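You operate a simulated robot arm through the tools that you are given. There is no shell and no other tool. Be economical: measure what you need, move in short steps, check, and stop when the job is done.

You are at the controls of a simulated robot arm. One attempt, no reset.

JOB
Fit the blue cradle in the slide, then push the slide in and latch it.
Fine: the red cradle goes in the back pocket of the cradle rack; leave the handle up.

It is judged by the outcome, as a careful person would: the job done as asked, and still so three seconds after it is handed in. It fails if anything else is knocked over, pushed out of place, dropped, spilled or broken.

ROBOT AND FRAMES
A 7-joint arm with a two-finger parallel gripper, fixed in place. Base frame: the origin is at the foot of the arm, x ahead of it, y to its left, z up. Lengths are in mm, angles in degrees, forces in N, time in s.
With the tool pointing down near the work surface it reaches from about 200 to 660 mm from the base axis. Its first joint turns from -66.0 to 66.0 degrees. Payload 1.57 kg.
The tool frame sits at the grasp point between the pads (the TCP): z along the fingers, y along the line on which they close. The tips reach 30 mm beyond it. The gripper opens to 110 mm. The fingers are 24 mm wide and 12 mm thick; the gripper's body (48 by 112 mm) begins 78 mm behind the TCP.
Orientation is that of the tool frame in the base frame, as a unit quaternion [x, y, z, w]. With the fingers straight down and closing along the base's y, the tool's x points along the base's -x, its y along +y and its z along -z.

CONTROLS
- The arm moves only by the tool send_rows. Its argument "increments" is a list of rows, each an object of numbers (a shift or turn left out is 0, a gripper value left out holds the last): "tx", "ty", "tz": the shift along the tool's x, y, z in cm; "ax", "ay", "az": the turn, a rotation vector about the tool's x, y, z in degrees; "fingers": the gripper command, from -1 (shut) to 1 (fully open), values between in proportion. In form: [{"tx": .., "ty": .., "tz": .., "ax": .., "ay": .., "az": .., "fingers": ..}, ...]. A call has 1 to 12 rows; each row shifts and turns the commanded pose from where the row before left it, along the tool's axes as they then stand. Rows are played at 5 a second. More than 50 mm and 8.6 degrees between two rows, or a gripper value outside its range, and nothing of the call is played. A pose out of reach is approached as far as the arm can. The call stops where the force on the tool passes 60 N (or 10 N more than at its start, if that is more) or the arm is blocked; 0.2 s more then pass. The fingers move at their own pace (about 108 mm/s each) and stop on an object; they squeeze with about 36 N. The grip force told is the motor's: it shows also when the fingers shut on nothing. Time passes only in rows, and 0.2 s behind the last, so rows that do not move let the fingers close. The reply holds the time, the measured pose of the TCP, the force on the tool along the base axes, the opening and the grip force, in the units named above and with some noise.
- Cameras (640 x 400 px; columns grow to the right, rows downward): "scene" is fixed at [165, -394.3, 1400.6]; the picture's right is [0.77, -0.64, 0.00], its down [-0.38, -0.46, -0.80] and it looks along [0.51, 0.62, -0.60] (base axes); focal length 329 px, centre (320, 200). "wrist" rides on the gripper at [70, 16, -141] in the tool frame; the picture's right is [-0.23, 0.97, 0.00], its down [-0.85, -0.20, -0.48] and it looks along [-0.47, -0.11, 0.88] (tool axes); focal length 222 px, centre (320, 200). There is no depth. A picture from a camera that has moved, and an enlarged one, comes with that camera's place and axes in the base frame and with its lens.
- camera(camera): a new picture of that camera. The clock stands still meanwhile.
- inspect(camera, box): a new picture of the part [left, top, right, bottom] of that camera's present view, enlarged. The clock stands still meanwhile.
- sign_off(): hands the job in; it is judged then, once.

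Go step by step. Nothing tells you positions but the pictures and the camera data: compare them with the known pose of the tool, close in by small moves and look again before you grip or let go. The budget is 120 turns and 76 pictures, counting those below and the enlarged ones. Unless the task says otherwise, let go and move clear before handing in, and close with one line.

The tools are called as name(argument=value, ...) on one line, values as JSON. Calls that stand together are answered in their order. send_rows: Moves the arm, as the interface text tells. Its arguments: {"type":"object","properties":{"increments":{"type":"array"}},"required":["increments"]} The other tools are called the same way: camera (camera) takes a picture; inspect (camera, box) takes an enlarged picture of a part of a camera's view; sign_off () hands the job in.

At the start:

```text
t: 0.0
tool_pos: [386.7, 179.0, 1001.7]
tool_rot: [0.001, 1.0, 0.0, -0.001]
ft_force: [0.2, 0.2, -0.3]
finger_gap: 110.1
gripper_force: 0.1
```

scene: 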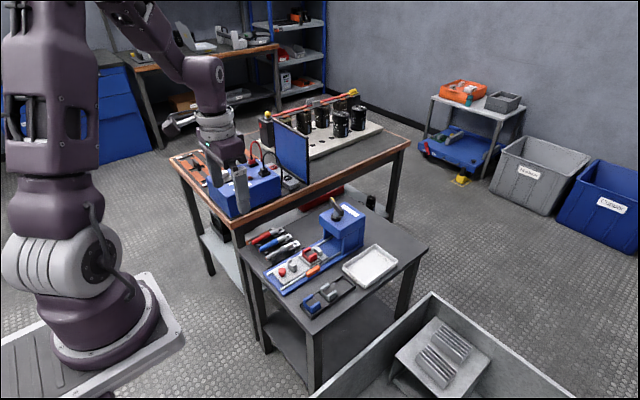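
wrist: 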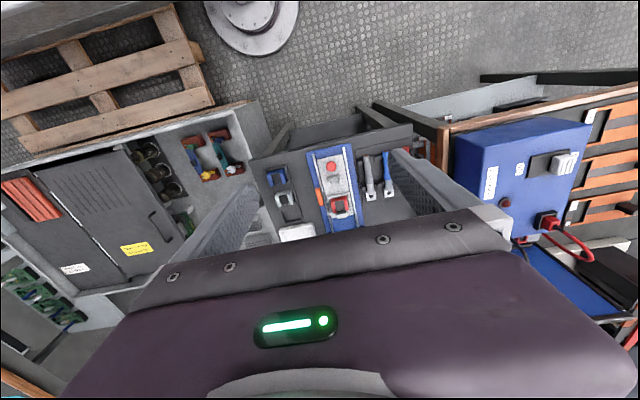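

I see a dark table with a blue slide fixture, a cradle rack with blue and gray parts, and a tray. I'll enlarge the view to identify everything.

inspect(camera="scene", box=[230, 190, 430, 330])

inspect(camera="wrist", box=[240, 120, 440, 245])

```text
2.86 times, centred on (330, 260) of scene
camera zoom: at [165.0, -394.3, 1400.6], right [0.77, -0.64, 0.0], down [-0.38, -0.46, -0.8], along [0.51, 0.62, -0.6], focal length 940 px, centre (291, 29)
```

zoom: 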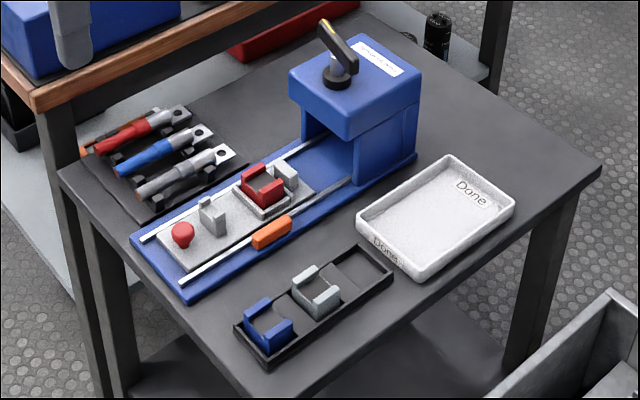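

```text
3.20 times, centred on (340, 182) of wrist
camera zoom: at [317.8, 194.1, 1144.6], right [0.23, 0.97, 0.0], down [0.85, -0.2, 0.48], along [0.47, -0.11, -0.88], focal length 711 px, centre (256, 256)
```

zoom: 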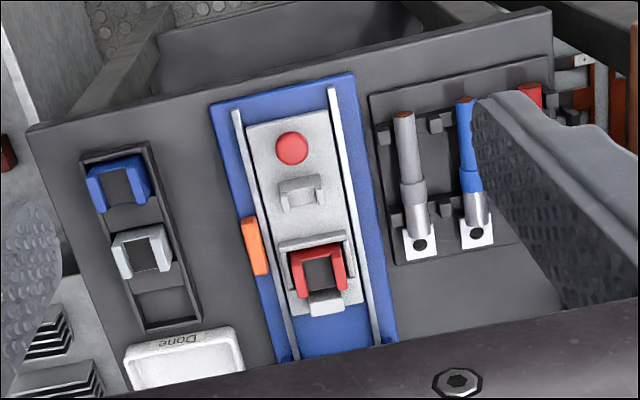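

The slide plate (red knob, gray block, red cradle) lies along x at y≈178. The rack is at y≈45, with blue in front, gray in the middle and the back pocket empty. I'll move closer for a better look.

send_rows(increments=[{"tx": -1.5, "ty": -1.7, "tz": 3.5}, {"tx": -1.5, "ty": -1.7, "tz": 3.5}, {"tx": -1.5, "ty": -1.7, "tz": 3.5}, {"tx": -1.5, "ty": -1.7, "tz": 3.5}, {}])

camera(camera="wrist")

inspect(camera="scene", box=[270, 230, 350, 280])

```text
t: 1.2
tool_pos: [448.4, 111.8, 865.6]
tool_rot: [0.001, 1.0, 0.0, 0.0]
ft_force: [-0.5, -0.2, -0.3]
finger_gap: 110.3
gripper_force: 0.0
```

```text
71 pictures are left
camera wrist: at [378.5, 127.4, 1007.5], right [0.23, 0.97, 0.0], down [0.85, -0.2, 0.48], along [0.47, -0.11, -0.88], focal length 222 px, centre (320, 200)
```

wrist: 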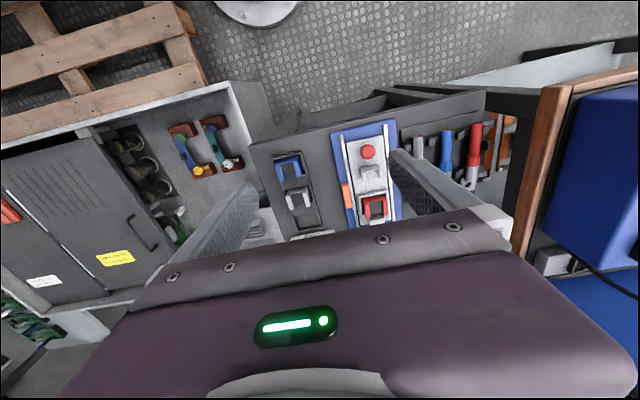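

```text
8.00 times, centred on (310, 255) of scene
camera zoom: at [165.0, -394.3, 1400.6], right [0.77, -0.64, 0.0], down [-0.38, -0.46, -0.8], along [0.51, 0.62, -0.6], focal length 2631 px, centre (400, -240)
```

zoom: 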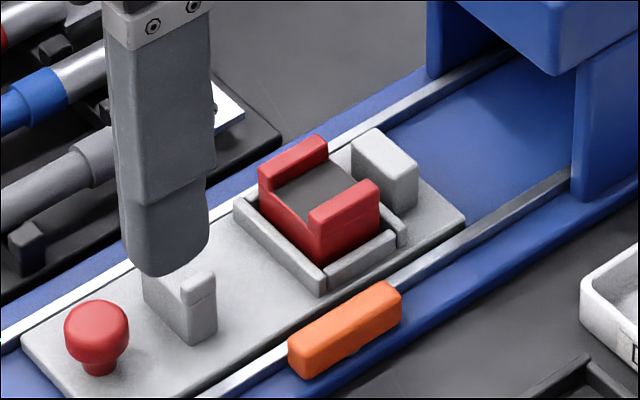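

The red cradle sits in a low-rimmed nest. It has two raised side walls and opens toward +x, and the orange piece on the rail is probably the latch. I'll get closer for precise measurements.

send_rows(increments=[{"tx": -3, "ty": 1, "tz": 2.7}, {"tx": -3, "ty": 1, "tz": 2.7}, {"tx": -3, "ty": 1, "tz": 2.7}, {"tx": -2, "ty": 0.8, "tz": 2.4}, {}])

camera(camera="wrist")

inspect(camera="wrist", box=[260, 60, 420, 220])

```text
t: 2.4
tool_pos: [558.4, 149.4, 759.5]
tool_rot: [0.001, 1.0, 0.001, -0.001]
ft_force: [-0.2, 0.5, -0.1]
finger_gap: 110.0
gripper_force: 0.0
```

```text
69 pictures are left
camera wrist: at [489.9, 164.5, 901.8], right [0.23, 0.97, 0.0], down [0.86, -0.2, 0.48], along [0.47, -0.11, -0.88], focal length 222 px, centre (320, 200)
```

wrist: 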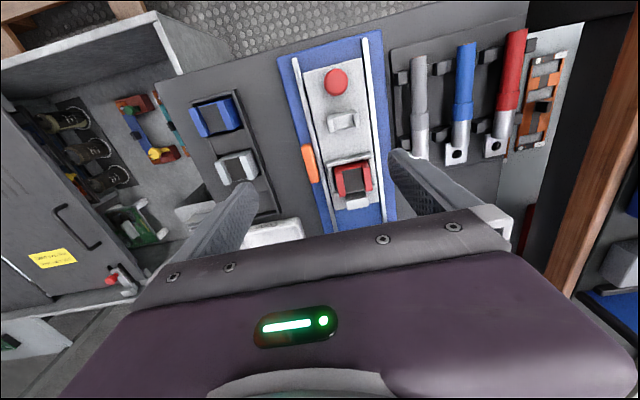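

```text
2.50 times, centred on (340, 140) of wrist
camera zoom: at [489.9, 164.5, 901.8], right [0.23, 0.97, 0.0], down [0.86, -0.2, 0.48], along [0.47, -0.11, -0.88], focal length 555 px, centre (270, 350)
```

zoom: 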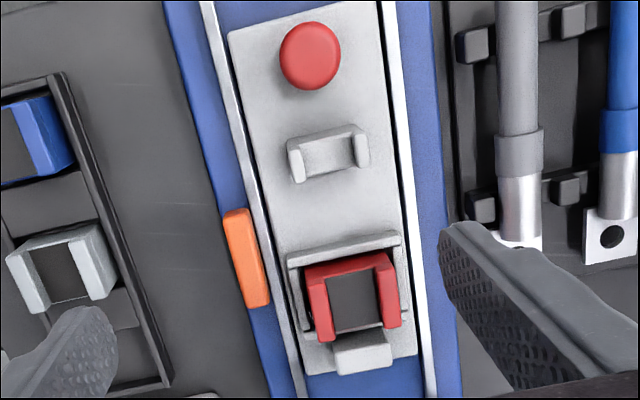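

Triangulation puts the red cradle's top at z≈670, centred near (598, 178) and about 38 mm wide, with the rim at ≈652. I'll partly close the gripper, go above it and check.

send_rows(increments=[{"tx": -2, "ty": 1.4, "tz": 1, "fingers": 0.15}, {"tx": -1.96, "ty": 1.46, "tz": 1.4}, {}, {}])

camera(camera="wrist")

inspect(camera="scene", box=[270, 210, 366, 270])

```text
t: 3.4
tool_pos: [599.4, 177.4, 735.3]
tool_rot: [-0.001, 1.0, 0.0, -0.001]
ft_force: [-0.2, 0.5, 0.2]
finger_gap: 63.5
gripper_force: 0.0
```

```text
67 pictures are left
camera wrist: at [529.7, 193.1, 876.9], right [0.23, 0.97, 0.0], down [0.85, -0.2, 0.48], along [0.47, -0.11, -0.88], focal length 222 px, centre (320, 200)
```

wrist: 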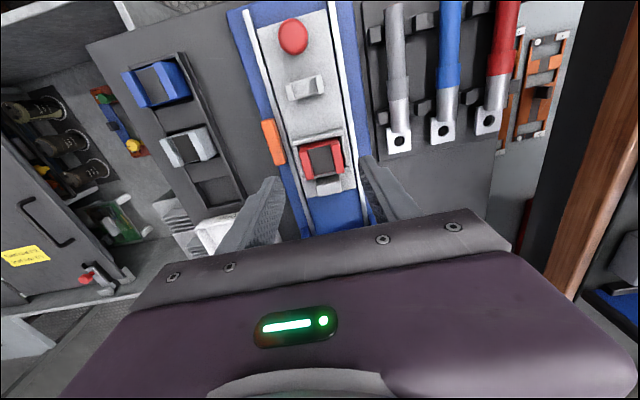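

```text
6.67 times, centred on (318, 240) of scene
camera zoom: at [165.0, -394.3, 1400.6], right [0.77, -0.64, 0.0], down [-0.38, -0.46, -0.8], along [0.51, 0.62, -0.6], focal length 2193 px, centre (333, -67)
```

zoom: 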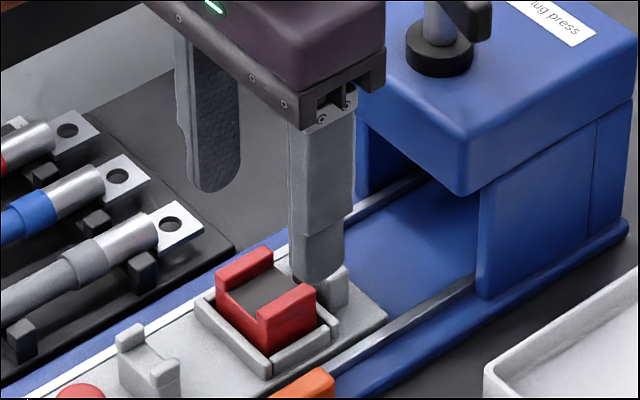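

The tool is at (599, 177) and the cradle measures about (598, 179), so they line up. I'll descend partway and check.

send_rows(increments=[{"ty": 0.15, "tz": 2}, {"tz": 1.2}, {}])

inspect(camera="scene", box=[280, 230, 344, 270])

inspect(camera="wrist", box=[240, 100, 420, 220])

```text
t: 4.2
tool_pos: [597.3, 179.0, 702.1]
tool_rot: [0.001, 1.0, 0.0, 0.0]
ft_force: [-0.2, 0.1, 0.8]
finger_gap: 63.3
gripper_force: 0.0
```

```text
10.00 times, centred on (312, 250) of scene
camera zoom: at [165.0, -394.3, 1400.6], right [0.77, -0.64, 0.0], down [-0.38, -0.46, -0.8], along [0.51, 0.62, -0.6], focal length 3289 px, centre (400, -300)
```

zoom: 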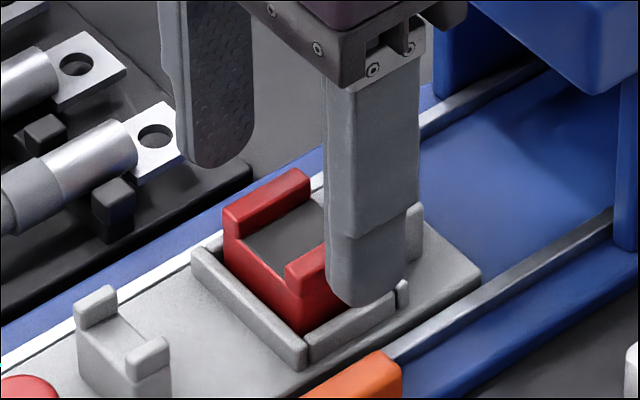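

```text
3.33 times, centred on (330, 160) of wrist
camera zoom: at [527.5, 194.8, 843.2], right [0.23, 0.97, 0.0], down [0.85, -0.2, 0.48], along [0.47, -0.11, -0.88], focal length 740 px, centre (287, 333)
```

zoom: 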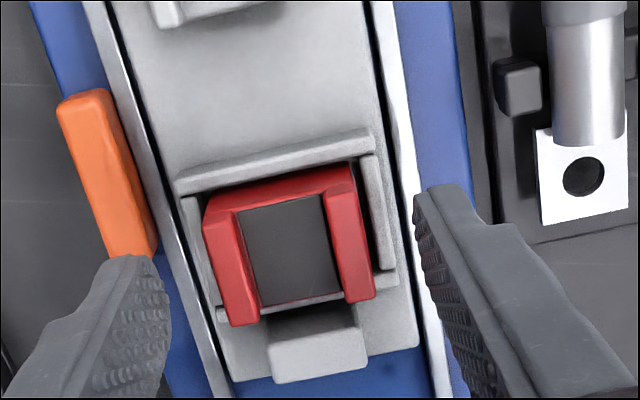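

The fingers straddle the cradle, and the rim top is about 645. I'll lower the tips to about 653 and close.

send_rows(increments=[{"tz": 1.0}, {"tz": 0.9}, {"fingers": -0.1}, {"fingers": -0.3}, {"fingers": -0.5}, {"fingers": -1}, {}])

inspect(camera="scene", box=[280, 230, 344, 270])

```text
t: 5.8
tool_pos: [596.8, 179.2, 682.2]
tool_rot: [0.0, 1.0, 0.0, 0.0]
ft_force: [1.3, 1.7, 1.1]
finger_gap: 39.7
gripper_force: 35.4
```

```text
10.00 times, centred on (312, 250) of scene
camera zoom: at [165.0, -394.3, 1400.6], right [0.77, -0.64, 0.0], down [-0.38, -0.46, -0.8], along [0.51, 0.62, -0.6], focal length 3289 px, centre (400, -300)
```

zoom: 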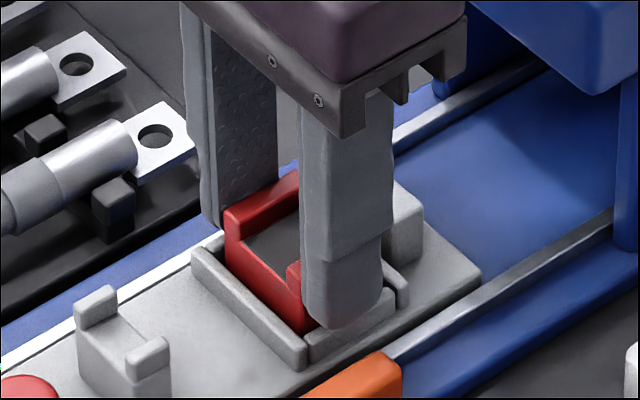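

The cradle is gripped at 39.7 mm. I'll lift it straight up.

send_rows(increments=[{"tz": -0.5}, {"tz": -1}, {"tz": -2}, {"tz": -2.5}, {}])

camera(camera="wrist")

inspect(camera="scene", box=[270, 220, 366, 280])

```text
t: 7.0
tool_pos: [597.2, 178.1, 743.4]
tool_rot: [-0.001, 1.0, 0.0, 0.0]
ft_force: [-0.1, 0.3, -2.2]
finger_gap: 39.9
gripper_force: 36.3
```

```text
62 pictures are left
camera wrist: at [528.2, 193.6, 884.5], right [0.23, 0.97, 0.0], down [0.86, -0.2, 0.48], along [0.47, -0.11, -0.88], focal length 222 px, centre (320, 200)
```

wrist: 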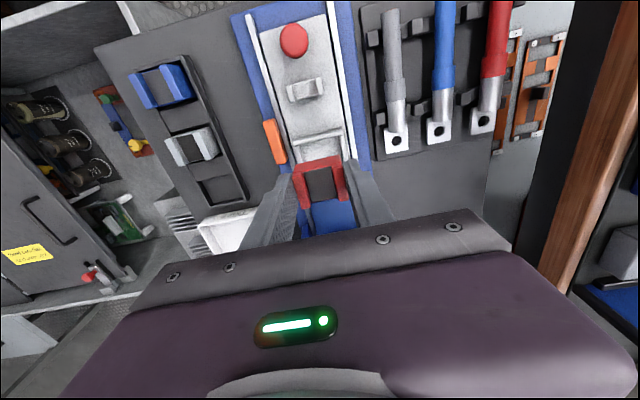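

```text
6.67 times, centred on (318, 250) of scene
camera zoom: at [165.0, -394.3, 1400.6], right [0.77, -0.64, 0.0], down [-0.38, -0.46, -0.8], along [0.51, 0.62, -0.6], focal length 2193 px, centre (333, -133)
```

zoom: 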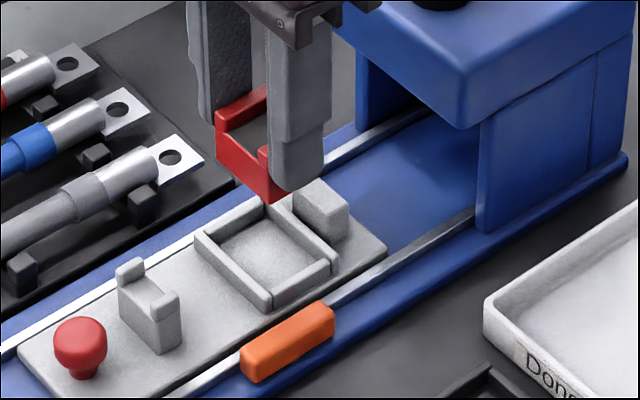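

The red cradle is held. I'll measure the empty back pocket from here.

inspect(camera="wrist", box=[110, 40, 270, 220])

inspect(camera="scene", box=[294, 266, 374, 326])

```text
2.22 times, centred on (190, 130) of wrist
camera zoom: at [528.2, 193.6, 884.5], right [0.23, 0.97, 0.0], down [0.86, -0.2, 0.48], along [0.47, -0.11, -0.88], focal length 494 px, centre (609, 356)
```

zoom: 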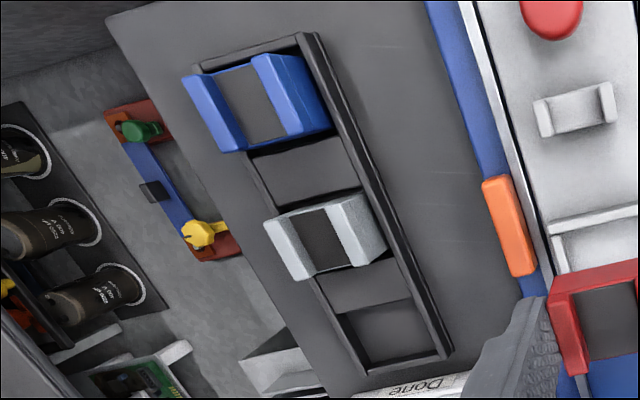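

```text
6.67 times, centred on (334, 296) of scene
camera zoom: at [165.0, -394.3, 1400.6], right [0.77, -0.64, 0.0], down [-0.38, -0.46, -0.8], along [0.51, 0.62, -0.6], focal length 2193 px, centre (227, -440)
```

zoom: 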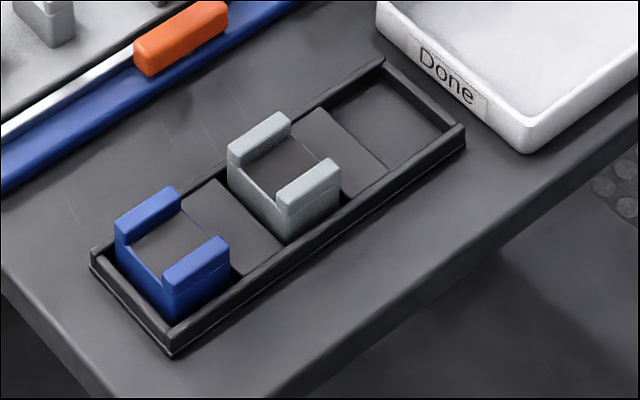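

The back pocket's centre is about (622, 46), and the rack floor is about 16 mm lower than the nest. I'll carry the cradle above it and compare.

send_rows(increments=[{"tx": -0.5, "ty": -3}, {"tx": -0.5, "ty": -4}, {"tx": -0.7, "ty": -4}, {"tx": -0.7, "ty": -2.2, "tz": 1.5}, {"tz": 1.5}, {}])

inspect(camera="wrist", box=[200, 60, 400, 220])

inspect(camera="scene", box=[304, 246, 384, 306])

```text
t: 8.4
tool_pos: [620.8, 45.5, 711.8]
tool_rot: [0.002, 1.0, 0.0, 0.0]
ft_force: [0.1, 0.4, -1.1]
finger_gap: 39.6
gripper_force: 36.0
```

```text
2.50 times, centred on (300, 140) of wrist
camera zoom: at [552.1, 60.8, 853.7], right [0.23, 0.97, 0.0], down [0.85, -0.2, 0.48], along [0.47, -0.11, -0.88], focal length 555 px, centre (370, 350)
```

zoom: 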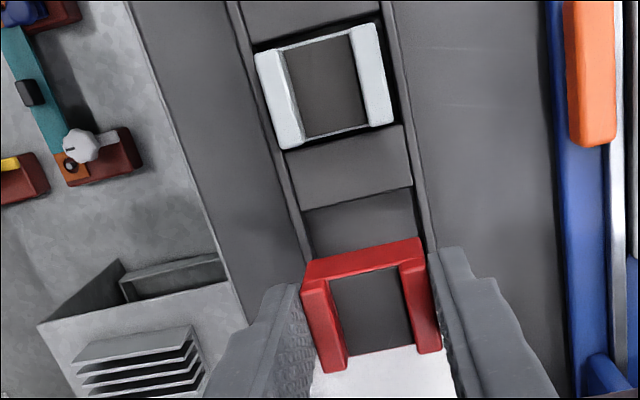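

```text
6.67 times, centred on (344, 276) of scene
camera zoom: at [165.0, -394.3, 1400.6], right [0.77, -0.64, 0.0], down [-0.38, -0.46, -0.8], along [0.51, 0.62, -0.6], focal length 2193 px, centre (160, -307)
```

zoom: 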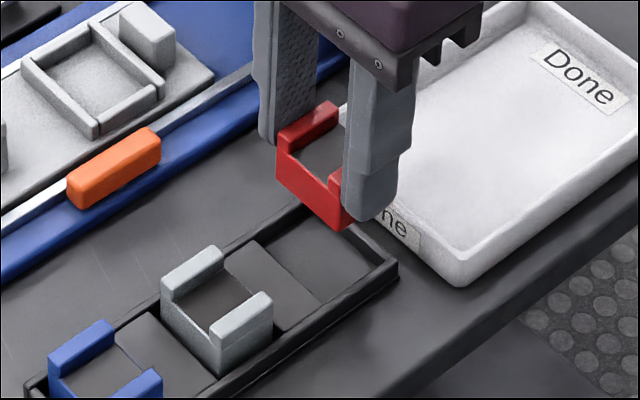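

Pocket centre measures about (622, 44.5) and the red's centre about (622, 46). I'll shift y by −1.5 mm, lower partway and check.

send_rows(increments=[{"ty": -0.13, "tz": 1.3}, {"tz": 1.3}, {}])

inspect(camera="wrist", box=[250, 110, 390, 220])

inspect(camera="scene", box=[314, 256, 378, 304])

```text
t: 9.2
tool_pos: [620.8, 45.8, 686.7]
tool_rot: [0.0, 1.0, -0.001, 0.0]
ft_force: [-0.7, -0.1, -2.6]
finger_gap: 39.6
gripper_force: 36.0
```

```text
3.64 times, centred on (320, 165) of wrist
camera zoom: at [551.4, 60.5, 828.9], right [0.23, 0.97, 0.0], down [0.85, -0.2, 0.48], along [0.47, -0.11, -0.88], focal length 808 px, centre (320, 327)
```

zoom: 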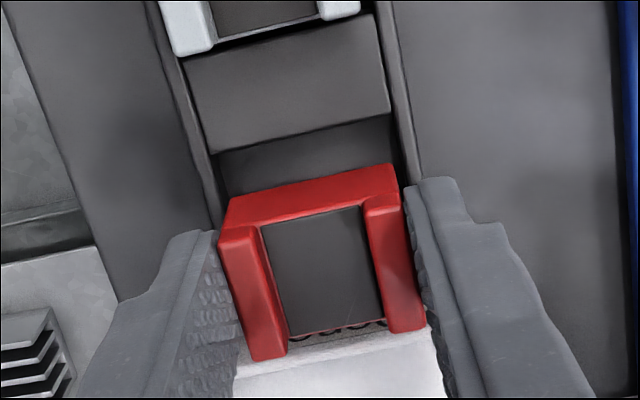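

```text
8.33 times, centred on (346, 280) of scene
camera zoom: at [165.0, -394.3, 1400.6], right [0.77, -0.64, 0.0], down [-0.38, -0.46, -0.8], along [0.51, 0.62, -0.6], focal length 2741 px, centre (103, -467)
```

zoom: 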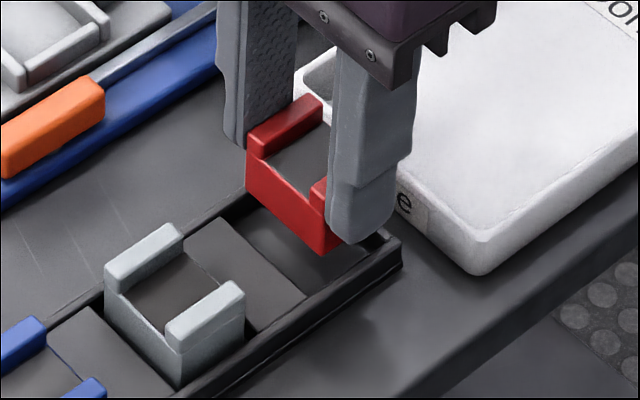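

The red cradle measures about (623.5, 45) against a pocket centre of about (622.8, 43.5). I'll make a small correction and descend gently while watching the force.

send_rows(increments=[{"ty": -0.1, "tx": 0.05, "tz": 0.4}, {"tz": 0.4}, {"tz": 0.3}, {}])

inspect(camera="wrist", box=[250, 110, 390, 220])

inspect(camera="scene", box=[314, 256, 378, 304])

```text
t: 10.2
tool_pos: [621.3, 44.7, 676.1]
tool_rot: [0.001, 1.0, 0.0, 0.0]
ft_force: [-2.8, -1.1, 5.6]
finger_gap: 39.6
gripper_force: 35.5
```

```text
3.64 times, centred on (320, 165) of wrist
camera zoom: at [551.2, 59.5, 818.7], right [0.23, 0.97, 0.0], down [0.85, -0.2, 0.48], along [0.47, -0.11, -0.88], focal length 808 px, centre (320, 327)
```

zoom: 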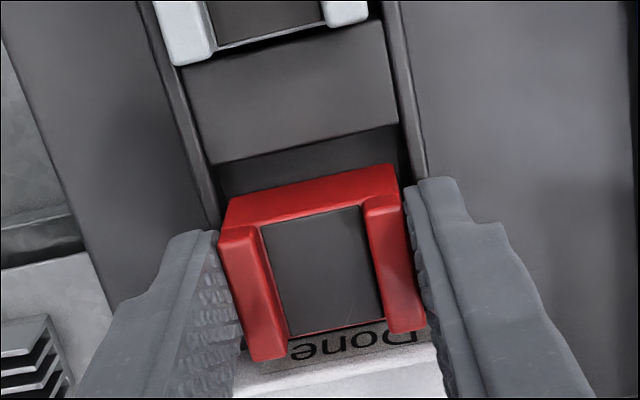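

```text
8.33 times, centred on (346, 280) of scene
camera zoom: at [164.8, -394.3, 1400.6], right [0.77, -0.64, 0.0], down [-0.38, -0.46, -0.8], along [0.51, 0.62, -0.6], focal length 2741 px, centre (103, -467)
```

zoom: 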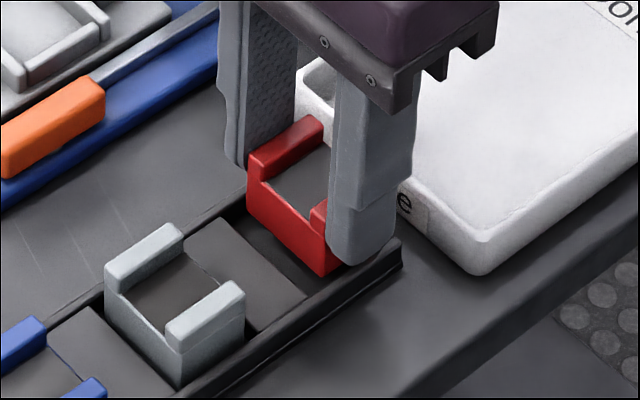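

The vertical force is 5.6 N with a push toward −x, and in the scene view the red sits too far back compared with the gray and blue spacing. I'll raise it, shift 4 mm toward −x and check again.

send_rows(increments=[{"tz": -0.5}, {"tx": 0.4}, {}])

inspect(camera="scene", box=[304, 260, 368, 308])

```text
t: 11.0
tool_pos: [616.1, 44.2, 682.1]
tool_rot: [0.0, 1.0, -0.001, -0.001]
ft_force: [0.3, -0.2, -2.4]
finger_gap: 39.8
gripper_force: 35.9
```

```text
8.33 times, centred on (336, 284) of scene
camera zoom: at [165.0, -394.3, 1400.6], right [0.77, -0.64, 0.0], down [-0.38, -0.46, -0.8], along [0.51, 0.62, -0.6], focal length 2741 px, centre (187, -500)
```

zoom: 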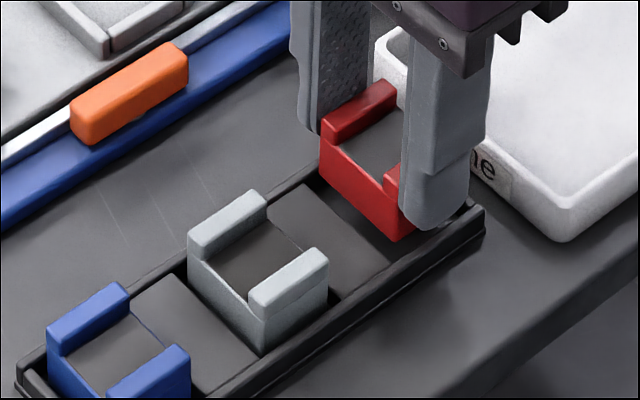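

The red–gray spacing now matches the gray–blue pitch. I'll descend again in small steps.

send_rows(increments=[{"tz": 0.4}, {"tz": 0.3}, {"tz": 0.3}, {"tz": 0.2}, {}])

inspect(camera="scene", box=[304, 260, 368, 308])

```text
t: 12.2
tool_pos: [615.9, 43.9, 667.8]
tool_rot: [0.0, 1.0, 0.0, 0.001]
ft_force: [0.7, -0.1, -2.5]
finger_gap: 40.0
gripper_force: 36.5
```

```text
8.33 times, centred on (336, 284) of scene
camera zoom: at [165.0, -394.3, 1400.6], right [0.77, -0.64, 0.0], down [-0.38, -0.46, -0.8], along [0.51, 0.62, -0.6], focal length 2741 px, centre (187, -500)
```

zoom: 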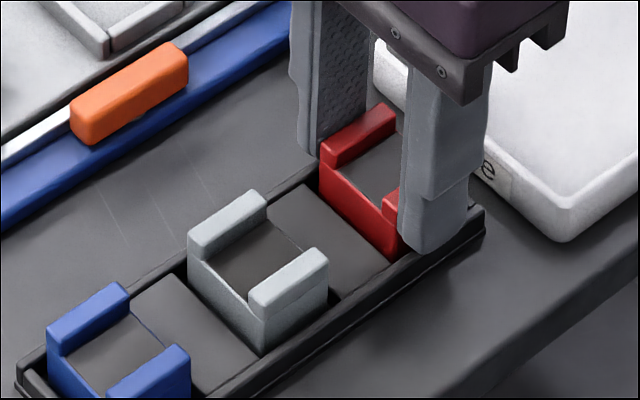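

It's entering the pocket with no contact force. I'll go on in 1 mm steps.

send_rows(increments=[{"tz": 0.1}, {"tz": 0.1}, {}])

```text
t: 13.0
tool_pos: [617.1, 44.2, 667.5]
tool_rot: [0.0, 1.0, -0.001, 0.0]
ft_force: [-4.5, -3.1, 14.1]
finger_gap: 39.5
gripper_force: 36.2
```

There's contact at 667.5, which fits the expected seated height. I'll check before letting go.

inspect(camera="scene", box=[324, 264, 364, 294])

inspect(camera="wrist", box=[250, 110, 390, 220])

```text
13.33 times, centred on (344, 279) of scene
camera zoom: at [164.6, -394.3, 1400.6], right [0.77, -0.64, 0.0], down [-0.38, -0.46, -0.8], along [0.51, 0.62, -0.6], focal length 4386 px, centre (0, -853)
```

zoom: 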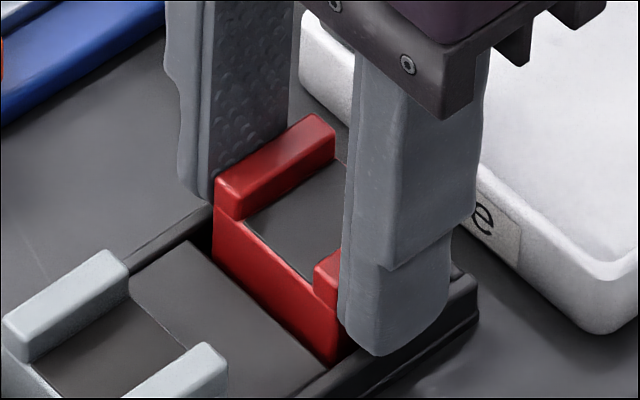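

```text
3.64 times, centred on (320, 165) of wrist
camera zoom: at [546.7, 59.7, 809.7], right [0.23, 0.97, 0.0], down [0.85, -0.2, 0.48], along [0.47, -0.11, -0.88], focal length 808 px, centre (320, 327)
```

zoom: 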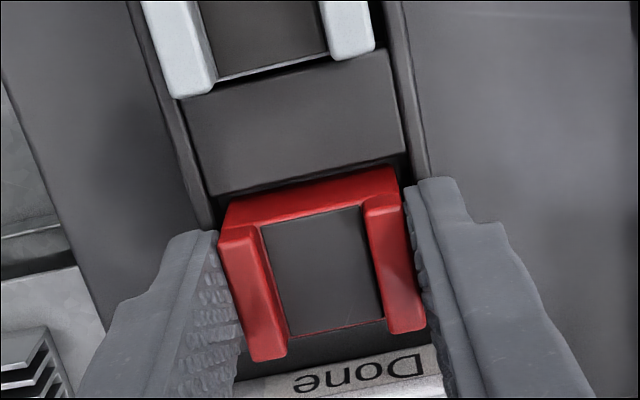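

The red is level with the gray within about 1 mm and sits inside the pocket. I'll relax the downward push, open and lift.

send_rows(increments=[{"tz": -0.1}, {"fingers": -0.15}, {"fingers": 0.0}, {"fingers": 0.1}, {"tz": -1}, {"tz": -2.5}, {"tz": -2.5}, {}])

inspect(camera="scene", box=[294, 250, 374, 310])

```text
t: 14.8
tool_pos: [615.5, 41.6, 727.2]
tool_rot: [0.0, 1.0, 0.0, 0.0]
ft_force: [-0.9, 0.2, 0.4]
finger_gap: 60.6
gripper_force: 0.1
```

```text
6.67 times, centred on (334, 280) of scene
camera zoom: at [165.0, -394.3, 1400.6], right [0.77, -0.64, 0.0], down [-0.38, -0.46, -0.8], along [0.51, 0.62, -0.6], focal length 2193 px, centre (227, -333)
```

zoom: 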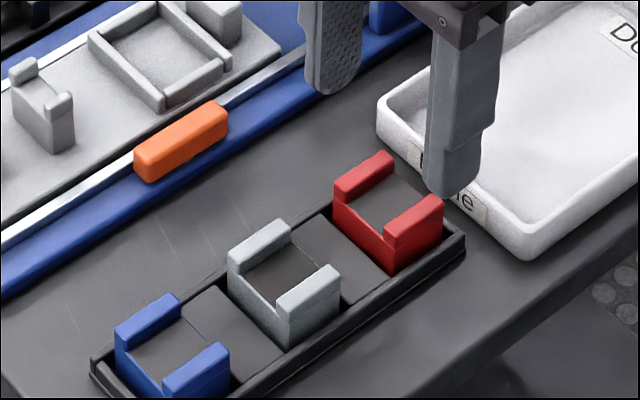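

The red is in the back pocket. By pitch, the blue should be near (499, 45), so I'll go above it.

send_rows(increments=[{"tx": 4}, {"tx": 4}, {"tx": 3.7, "ty": 0.2}, {"tz": 1}, {}])

inspect(camera="wrist", box=[240, 100, 400, 220])

inspect(camera="scene", box=[290, 265, 354, 313])

```text
t: 16.0
tool_pos: [497.6, 46.5, 717.4]
tool_rot: [0.0, 1.0, 0.0, 0.0]
ft_force: [0.0, 0.1, -0.6]
finger_gap: 60.5
gripper_force: 0.1
```

```text
3.33 times, centred on (320, 160) of wrist
camera zoom: at [428.5, 61.7, 859.8], right [0.23, 0.97, 0.0], down [0.85, -0.2, 0.48], along [0.47, -0.11, -0.88], focal length 740 px, centre (320, 333)
```

zoom: 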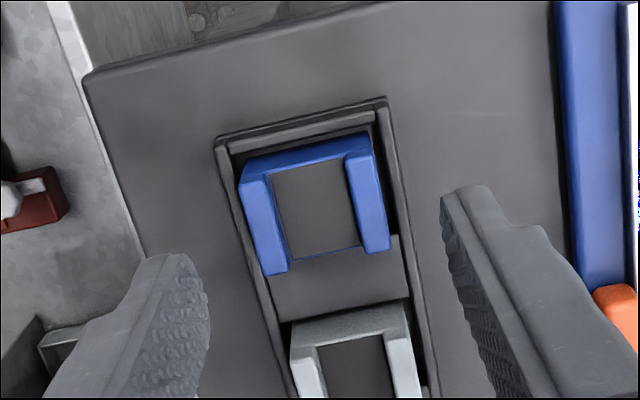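

```text
8.33 times, centred on (322, 289) of scene
camera zoom: at [165.0, -394.3, 1400.6], right [0.77, -0.64, 0.0], down [-0.38, -0.46, -0.8], along [0.51, 0.62, -0.6], focal length 2741 px, centre (303, -542)
```

zoom: 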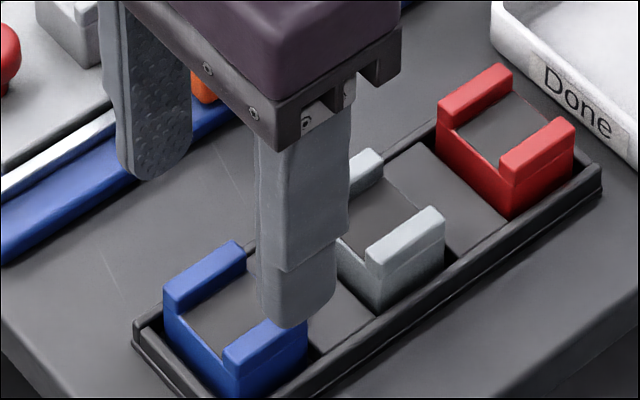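

Blue's centre measures about (501, 44) in the camera's terms. With the same offset as the red grasp, the TCP should be at about (498.5, 44.8). I'll correct and descend.

send_rows(increments=[{"tx": -0.1, "ty": -0.13, "tz": 2}, {"tz": 1.5}, {}])

inspect(camera="scene", box=[290, 265, 354, 313])

inspect(camera="wrist", box=[240, 100, 400, 220])

```text
t: 16.8
tool_pos: [500.1, 44.7, 684.1]
tool_rot: [0.0, 1.0, 0.0, -0.001]
ft_force: [-0.3, 0.5, -0.1]
finger_gap: 60.4
gripper_force: 0.1
```

```text
8.33 times, centred on (322, 289) of scene
camera zoom: at [165.0, -394.3, 1400.6], right [0.77, -0.64, 0.0], down [-0.38, -0.46, -0.8], along [0.51, 0.62, -0.6], focal length 2741 px, centre (303, -542)
```

zoom: 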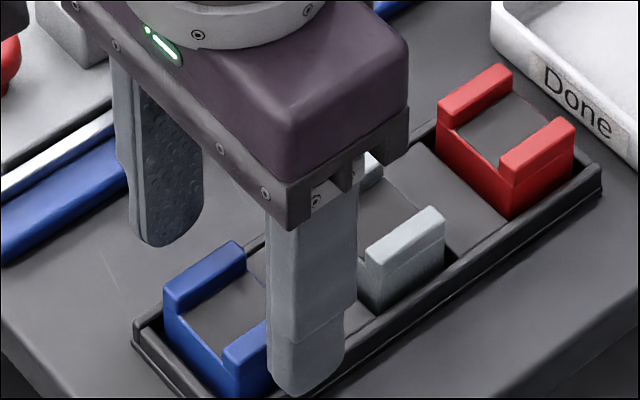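

```text
3.33 times, centred on (320, 160) of wrist
camera zoom: at [431.0, 60.2, 824.9], right [0.23, 0.97, 0.0], down [0.85, -0.2, 0.48], along [0.47, -0.11, -0.88], focal length 740 px, centre (320, 333)
```

zoom: 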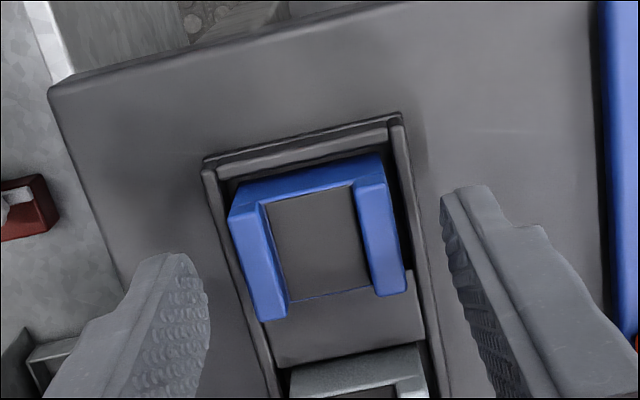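

The alignment looks good. I'll lower to about 670 and close.

send_rows(increments=[{"tz": 0.8}, {"tz": 0.6}, {"fingers": -0.1}, {"fingers": -0.3}, {"fingers": -0.5}, {"fingers": -1}, {}, {"tz": -0.5}, {"tz": -1.5}, {"tz": -2.5}, {"tz": -2.5}, {}])

inspect(camera="scene", box=[280, 230, 376, 302])

inspect(camera="wrist", box=[250, 110, 390, 220])

```text
t: 19.4
tool_pos: [500.6, 44.4, 738.4]
tool_rot: [0.001, 1.0, 0.0, 0.0]
ft_force: [-0.2, 0.0, -2.4]
finger_gap: 39.7
gripper_force: 36.0
```

```text
5.56 times, centred on (328, 266) of scene
camera zoom: at [165.0, -394.3, 1400.6], right [0.77, -0.64, 0.0], down [-0.38, -0.46, -0.8], along [0.51, 0.62, -0.6], focal length 1827 px, centre (276, -167)
```

zoom: 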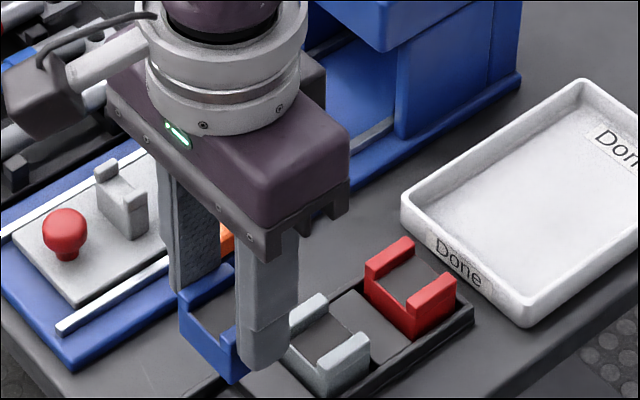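

```text
3.64 times, centred on (320, 165) of wrist
camera zoom: at [430.7, 59.3, 880.6], right [0.23, 0.97, 0.0], down [0.85, -0.2, 0.48], along [0.47, -0.11, -0.88], focal length 808 px, centre (320, 327)
```

zoom: 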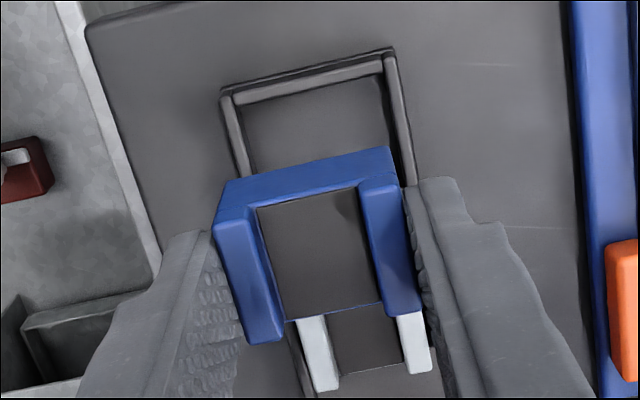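

The blue is held, sitting about 2 mm further toward −x in the grip than the red was. I'll carry it over the nest, aiming for TCP (599, 179).

send_rows(increments=[{"tz": -1}, {"tx": -2.45, "ty": 3.36}, {"tx": -2.45, "ty": 3.36}, {"tx": -2.45, "ty": 3.36}, {"tx": -2.45, "ty": 3.36}, {"tz": 1.5}, {"tz": 1.5}, {}, {}])

inspect(camera="scene", box=[280, 225, 344, 273])

inspect(camera="wrist", box=[250, 110, 390, 220])

```text
t: 21.4
tool_pos: [599.5, 179.5, 718.6]
tool_rot: [0.001, 1.0, -0.001, 0.001]
ft_force: [0.6, 0.8, -2.4]
finger_gap: 39.7
gripper_force: 35.9
```

```text
8.33 times, centred on (312, 249) of scene
camera zoom: at [165.0, -394.3, 1400.6], right [0.77, -0.64, 0.0], down [-0.38, -0.46, -0.8], along [0.51, 0.62, -0.6], focal length 2741 px, centre (387, -208)
```

zoom: 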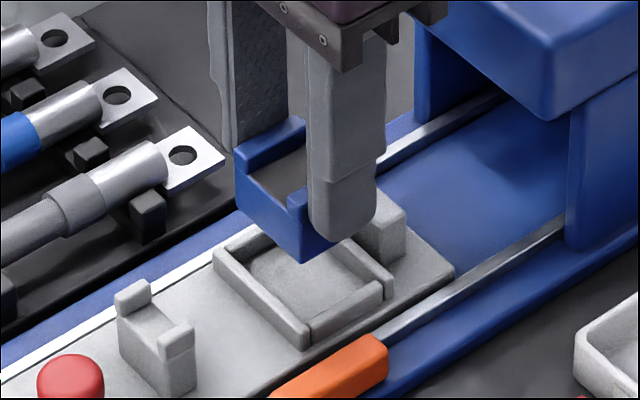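

```text
3.64 times, centred on (320, 165) of wrist
camera zoom: at [530.0, 195.1, 860.3], right [0.23, 0.97, 0.0], down [0.85, -0.2, 0.48], along [0.47, -0.11, -0.88], focal length 808 px, centre (320, 327)
```

zoom: 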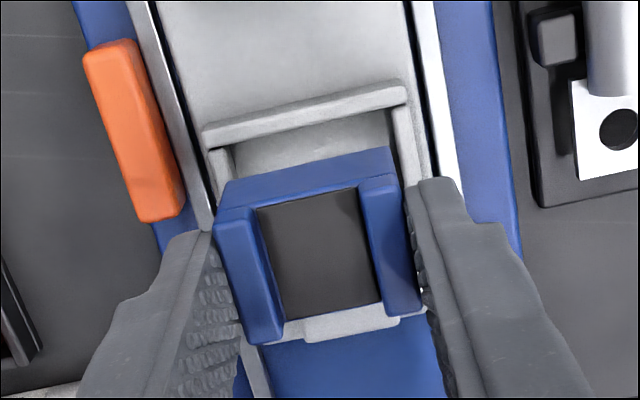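

The alignment is consistent so far. I'll lower further and compare using the same crop I used for the red.

send_rows(increments=[{"tz": 1}, {"tz": 1}, {"tz": 0.4}, {}])

inspect(camera="scene", box=[280, 230, 344, 270])

inspect(camera="wrist", box=[250, 110, 390, 220])

```text
t: 22.4
tool_pos: [598.7, 179.2, 694.2]
tool_rot: [0.0, 1.0, 0.0, 0.0]
ft_force: [-0.3, 0.7, -1.8]
finger_gap: 39.7
gripper_force: 36.4
```

```text
10.00 times, centred on (312, 250) of scene
camera zoom: at [165.0, -394.3, 1400.6], right [0.77, -0.64, 0.0], down [-0.38, -0.46, -0.8], along [0.51, 0.62, -0.6], focal length 3289 px, centre (400, -300)
```

zoom: 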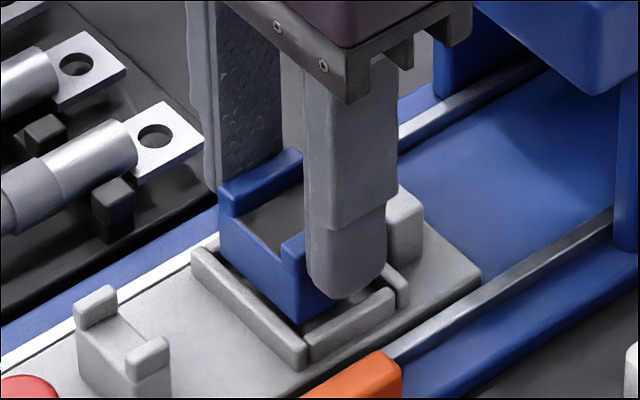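

```text
3.64 times, centred on (320, 165) of wrist
camera zoom: at [529.3, 194.6, 836.2], right [0.23, 0.97, 0.0], down [0.85, -0.2, 0.48], along [0.47, -0.11, -0.88], focal length 808 px, centre (320, 327)
```

zoom: 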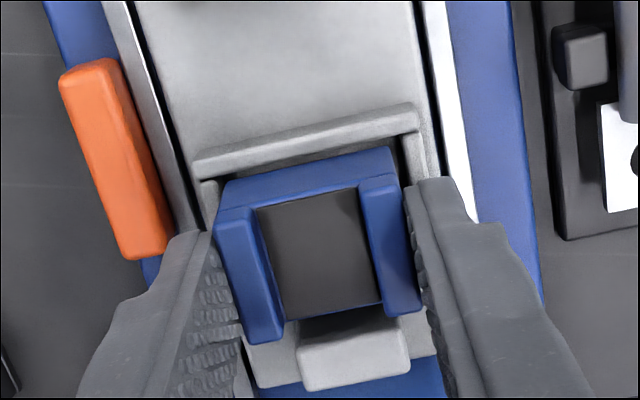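

The remaining offset is within about 1 mm. I'll lower in small steps with force monitoring.

send_rows(increments=[{"tz": 0.3}, {"tz": 0.2}, {"tz": 0.2}, {}])

```text
t: 23.4
tool_pos: [598.1, 178.7, 687.8]
tool_rot: [0.0, 1.0, 0.0, 0.001]
ft_force: [-0.8, 0.0, -3.2]
finger_gap: 39.9
gripper_force: 35.7
```

send_rows(increments=[{"tz": 0.15}, {"tz": 0.15}, {}])

inspect(camera="scene", box=[280, 230, 344, 270])

```text
t: 24.2
tool_pos: [599.2, 179.0, 684.4]
tool_rot: [0.001, 1.0, -0.001, 0.0]
ft_force: [0.0, -0.2, -1.4]
finger_gap: 39.6
gripper_force: 35.9
```

```text
10.00 times, centred on (312, 250) of scene
camera zoom: at [165.0, -394.3, 1400.6], right [0.77, -0.64, 0.0], down [-0.38, -0.46, -0.8], along [0.51, 0.62, -0.6], focal length 3289 px, centre (400, -300)
```

zoom: 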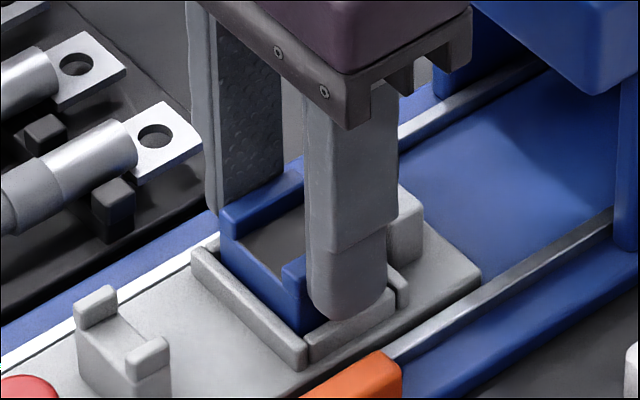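

The blue looks nearly seated, very close to where the red was. A couple more small steps until it touches.

send_rows(increments=[{"tz": 0.1}, {"tz": 0.1}, {}])

```text
t: 25.0
tool_pos: [598.7, 179.9, 683.0]
tool_rot: [0.0, 1.0, 0.0, 0.001]
ft_force: [-1.5, -1.4, 14.6]
finger_gap: 39.6
gripper_force: 35.6
```

Contact at z=683, as expected for seated. I'll relax, open and rise.

send_rows(increments=[{"tz": -0.08}, {"fingers": -0.15}, {"fingers": 0.0}, {"fingers": 0.1}, {"tz": -1}, {"tz": -2.5}, {"tz": -2.5}, {}])

inspect(camera="scene", box=[270, 220, 350, 280])

inspect(camera="wrist", box=[220, 0, 400, 220])

```text
t: 26.8
tool_pos: [599.2, 179.5, 742.9]
tool_rot: [0.0, 1.0, 0.0, 0.0]
ft_force: [-0.4, -1.0, 0.2]
finger_gap: 60.5
gripper_force: 0.0
```

```text
6.67 times, centred on (310, 250) of scene
camera zoom: at [165.0, -394.3, 1400.6], right [0.77, -0.64, 0.0], down [-0.38, -0.46, -0.8], along [0.51, 0.62, -0.6], focal length 2193 px, centre (387, -133)
```

zoom: 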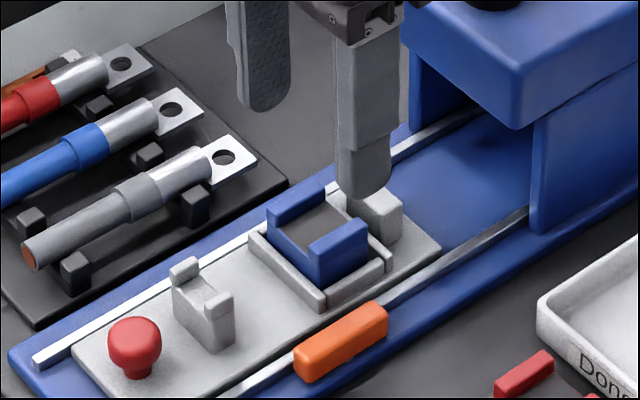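

```text
1.82 times, centred on (310, 110) of wrist
camera zoom: at [529.1, 195.5, 885.2], right [0.23, 0.97, 0.0], down [0.85, -0.2, 0.48], along [0.47, -0.11, -0.88], focal length 404 px, centre (338, 364)
```

zoom: 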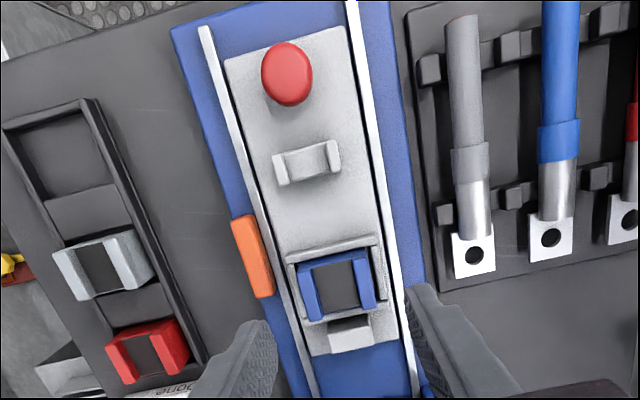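

The blue is seated in the slide. I'll grip the red knob, at about (496, 179, 654), to push the slide in, starting from above it.

send_rows(increments=[{"tx": 3.5}, {"tx": 3.5}, {"tx": 3.3, "tz": 1}, {"tz": 1.5}, {}])

inspect(camera="wrist", box=[230, 90, 410, 220])

inspect(camera="scene", box=[260, 230, 340, 290])

```text
t: 28.0
tool_pos: [495.3, 180.4, 718.1]
tool_rot: [0.0, 1.0, -0.001, 0.0]
ft_force: [-0.3, 0.1, 0.4]
finger_gap: 60.3
gripper_force: 0.0
```

```text
3.08 times, centred on (320, 155) of wrist
camera zoom: at [426.5, 196.0, 860.1], right [0.23, 0.97, 0.0], down [0.85, -0.2, 0.48], along [0.47, -0.11, -0.88], focal length 684 px, centre (320, 338)
```

zoom: 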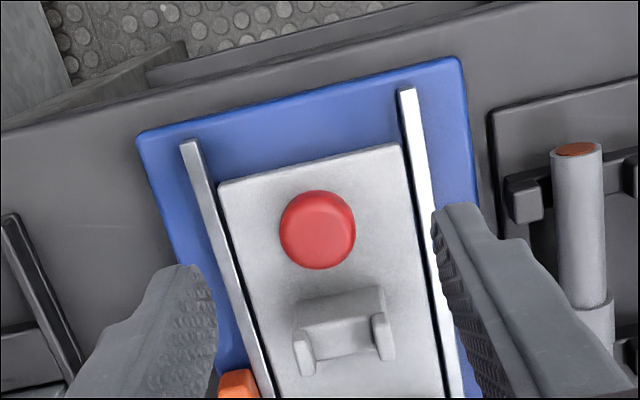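

```text
6.67 times, centred on (300, 260) of scene
camera zoom: at [165.0, -394.3, 1400.6], right [0.77, -0.64, 0.0], down [-0.38, -0.46, -0.8], along [0.51, 0.62, -0.6], focal length 2193 px, centre (453, -200)
```

zoom: 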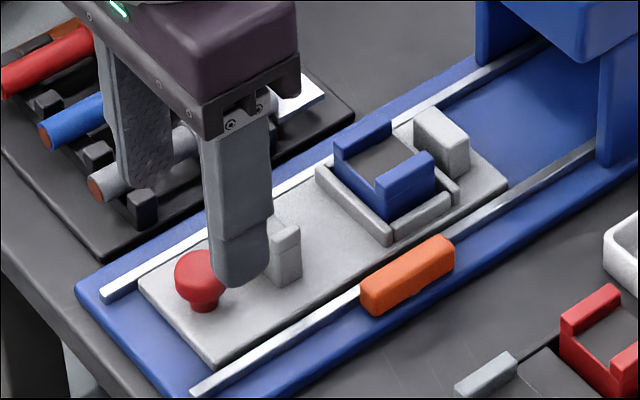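

The knob is centred under the tool. I'll narrow the gap, descend to z≈678 and grip.

send_rows(increments=[{"tz": 1.5, "fingers": -0.2}, {"tz": 1.5}, {"tz": 1.0}, {"fingers": -0.4}, {"fingers": -0.6}, {"fingers": -1}, {}])

inspect(camera="scene", box=[260, 230, 340, 290])

```text
t: 29.6
tool_pos: [495.4, 180.6, 678.6]
tool_rot: [0.0, 1.0, 0.0, 0.0]
ft_force: [1.5, 3.2, -6.1]
finger_gap: 23.8
gripper_force: 36.3
```

```text
6.67 times, centred on (300, 260) of scene
camera zoom: at [165.1, -394.2, 1400.6], right [0.77, -0.64, 0.0], down [-0.38, -0.46, -0.8], along [0.51, 0.62, -0.6], focal length 2193 px, centre (453, -200)
```

zoom: 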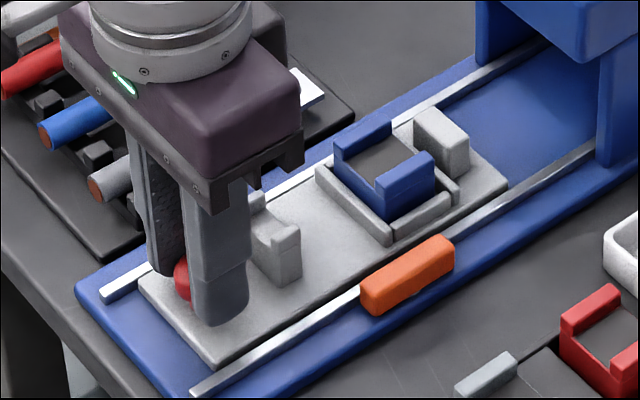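

The knob is gripped. I'll push the slide toward +x slowly.

send_rows(increments=[{"ty": -0.08}, {"tx": -0.5}, {"tx": -1}, {"tx": -1}, {}])

```text
t: 30.8
tool_pos: [519.2, 179.9, 678.1]
tool_rot: [0.0, 1.0, 0.001, -0.001]
ft_force: [-1.1, 24.1, -6.6]
finger_gap: 23.8
gripper_force: 36.1
```

The lateral reaction is +24 N in y, so the slide wants to run a little further toward +y. I'll shift ty back and check.

send_rows(increments=[{"ty": 0.1}, {}])

```text
t: 31.4
tool_pos: [521.4, 179.3, 678.1]
tool_rot: [0.0, 1.0, 0.0, 0.0]
ft_force: [-1.7, 19.9, -4.3]
finger_gap: 24.0
gripper_force: 35.5
```

send_rows(increments=[{"ty": 0.15}, {}])

inspect(camera="scene", box=[260, 220, 356, 292])

```text
t: 32.0
tool_pos: [520.1, 180.5, 678.8]
tool_rot: [0.001, 1.0, -0.002, 0.0]
ft_force: [2.1, 9.8, -1.1]
finger_gap: 23.4
gripper_force: 35.5
```

```text
5.56 times, centred on (308, 256) of scene
camera zoom: at [165.0, -394.1, 1400.6], right [0.77, -0.64, 0.0], down [-0.38, -0.46, -0.8], along [0.51, 0.62, -0.6], focal length 1827 px, centre (387, -111)
```

zoom: 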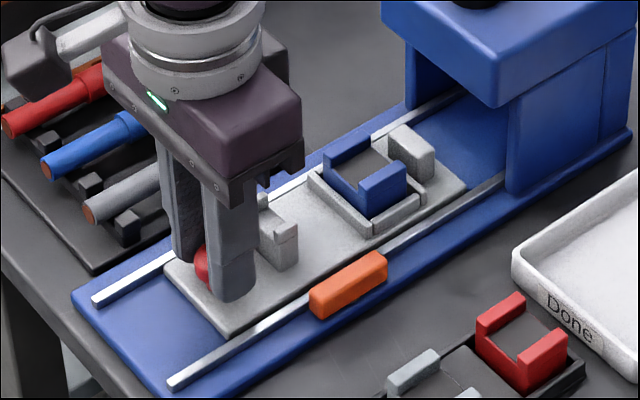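

The slide has moved 25 mm. I'll continue with a small +y correction.

send_rows(increments=[{"ty": 0.1, "tx": -0.5}, {"tx": -1}, {"tx": -1}, {}])

```text
t: 33.0
tool_pos: [545.1, 180.0, 677.3]
tool_rot: [0.001, 1.0, -0.001, -0.001]
ft_force: [-0.9, -11.8, -1.6]
finger_gap: 23.5
gripper_force: 35.9
```

send_rows(increments=[{"ty": -0.06, "tx": -0.5}, {"tx": -1}, {"tx": -1}, {}])

inspect(camera="scene", box=[260, 210, 372, 294])

```text
t: 34.0
tool_pos: [569.5, 180.8, 678.7]
tool_rot: [0.0, 1.0, -0.001, -0.001]
ft_force: [-0.1, -19.0, -11.5]
finger_gap: 23.5
gripper_force: 35.6
```

```text
4.76 times, centred on (316, 252) of scene
camera zoom: at [165.2, -394.5, 1400.5], right [0.77, -0.64, 0.0], down [-0.38, -0.46, -0.8], along [0.51, 0.62, -0.6], focal length 1566 px, centre (339, -48)
```

zoom: 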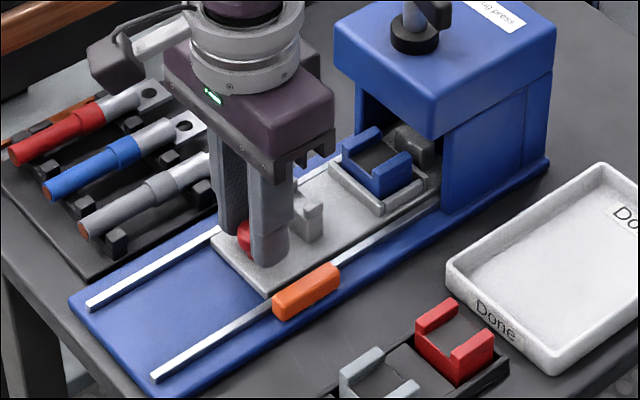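

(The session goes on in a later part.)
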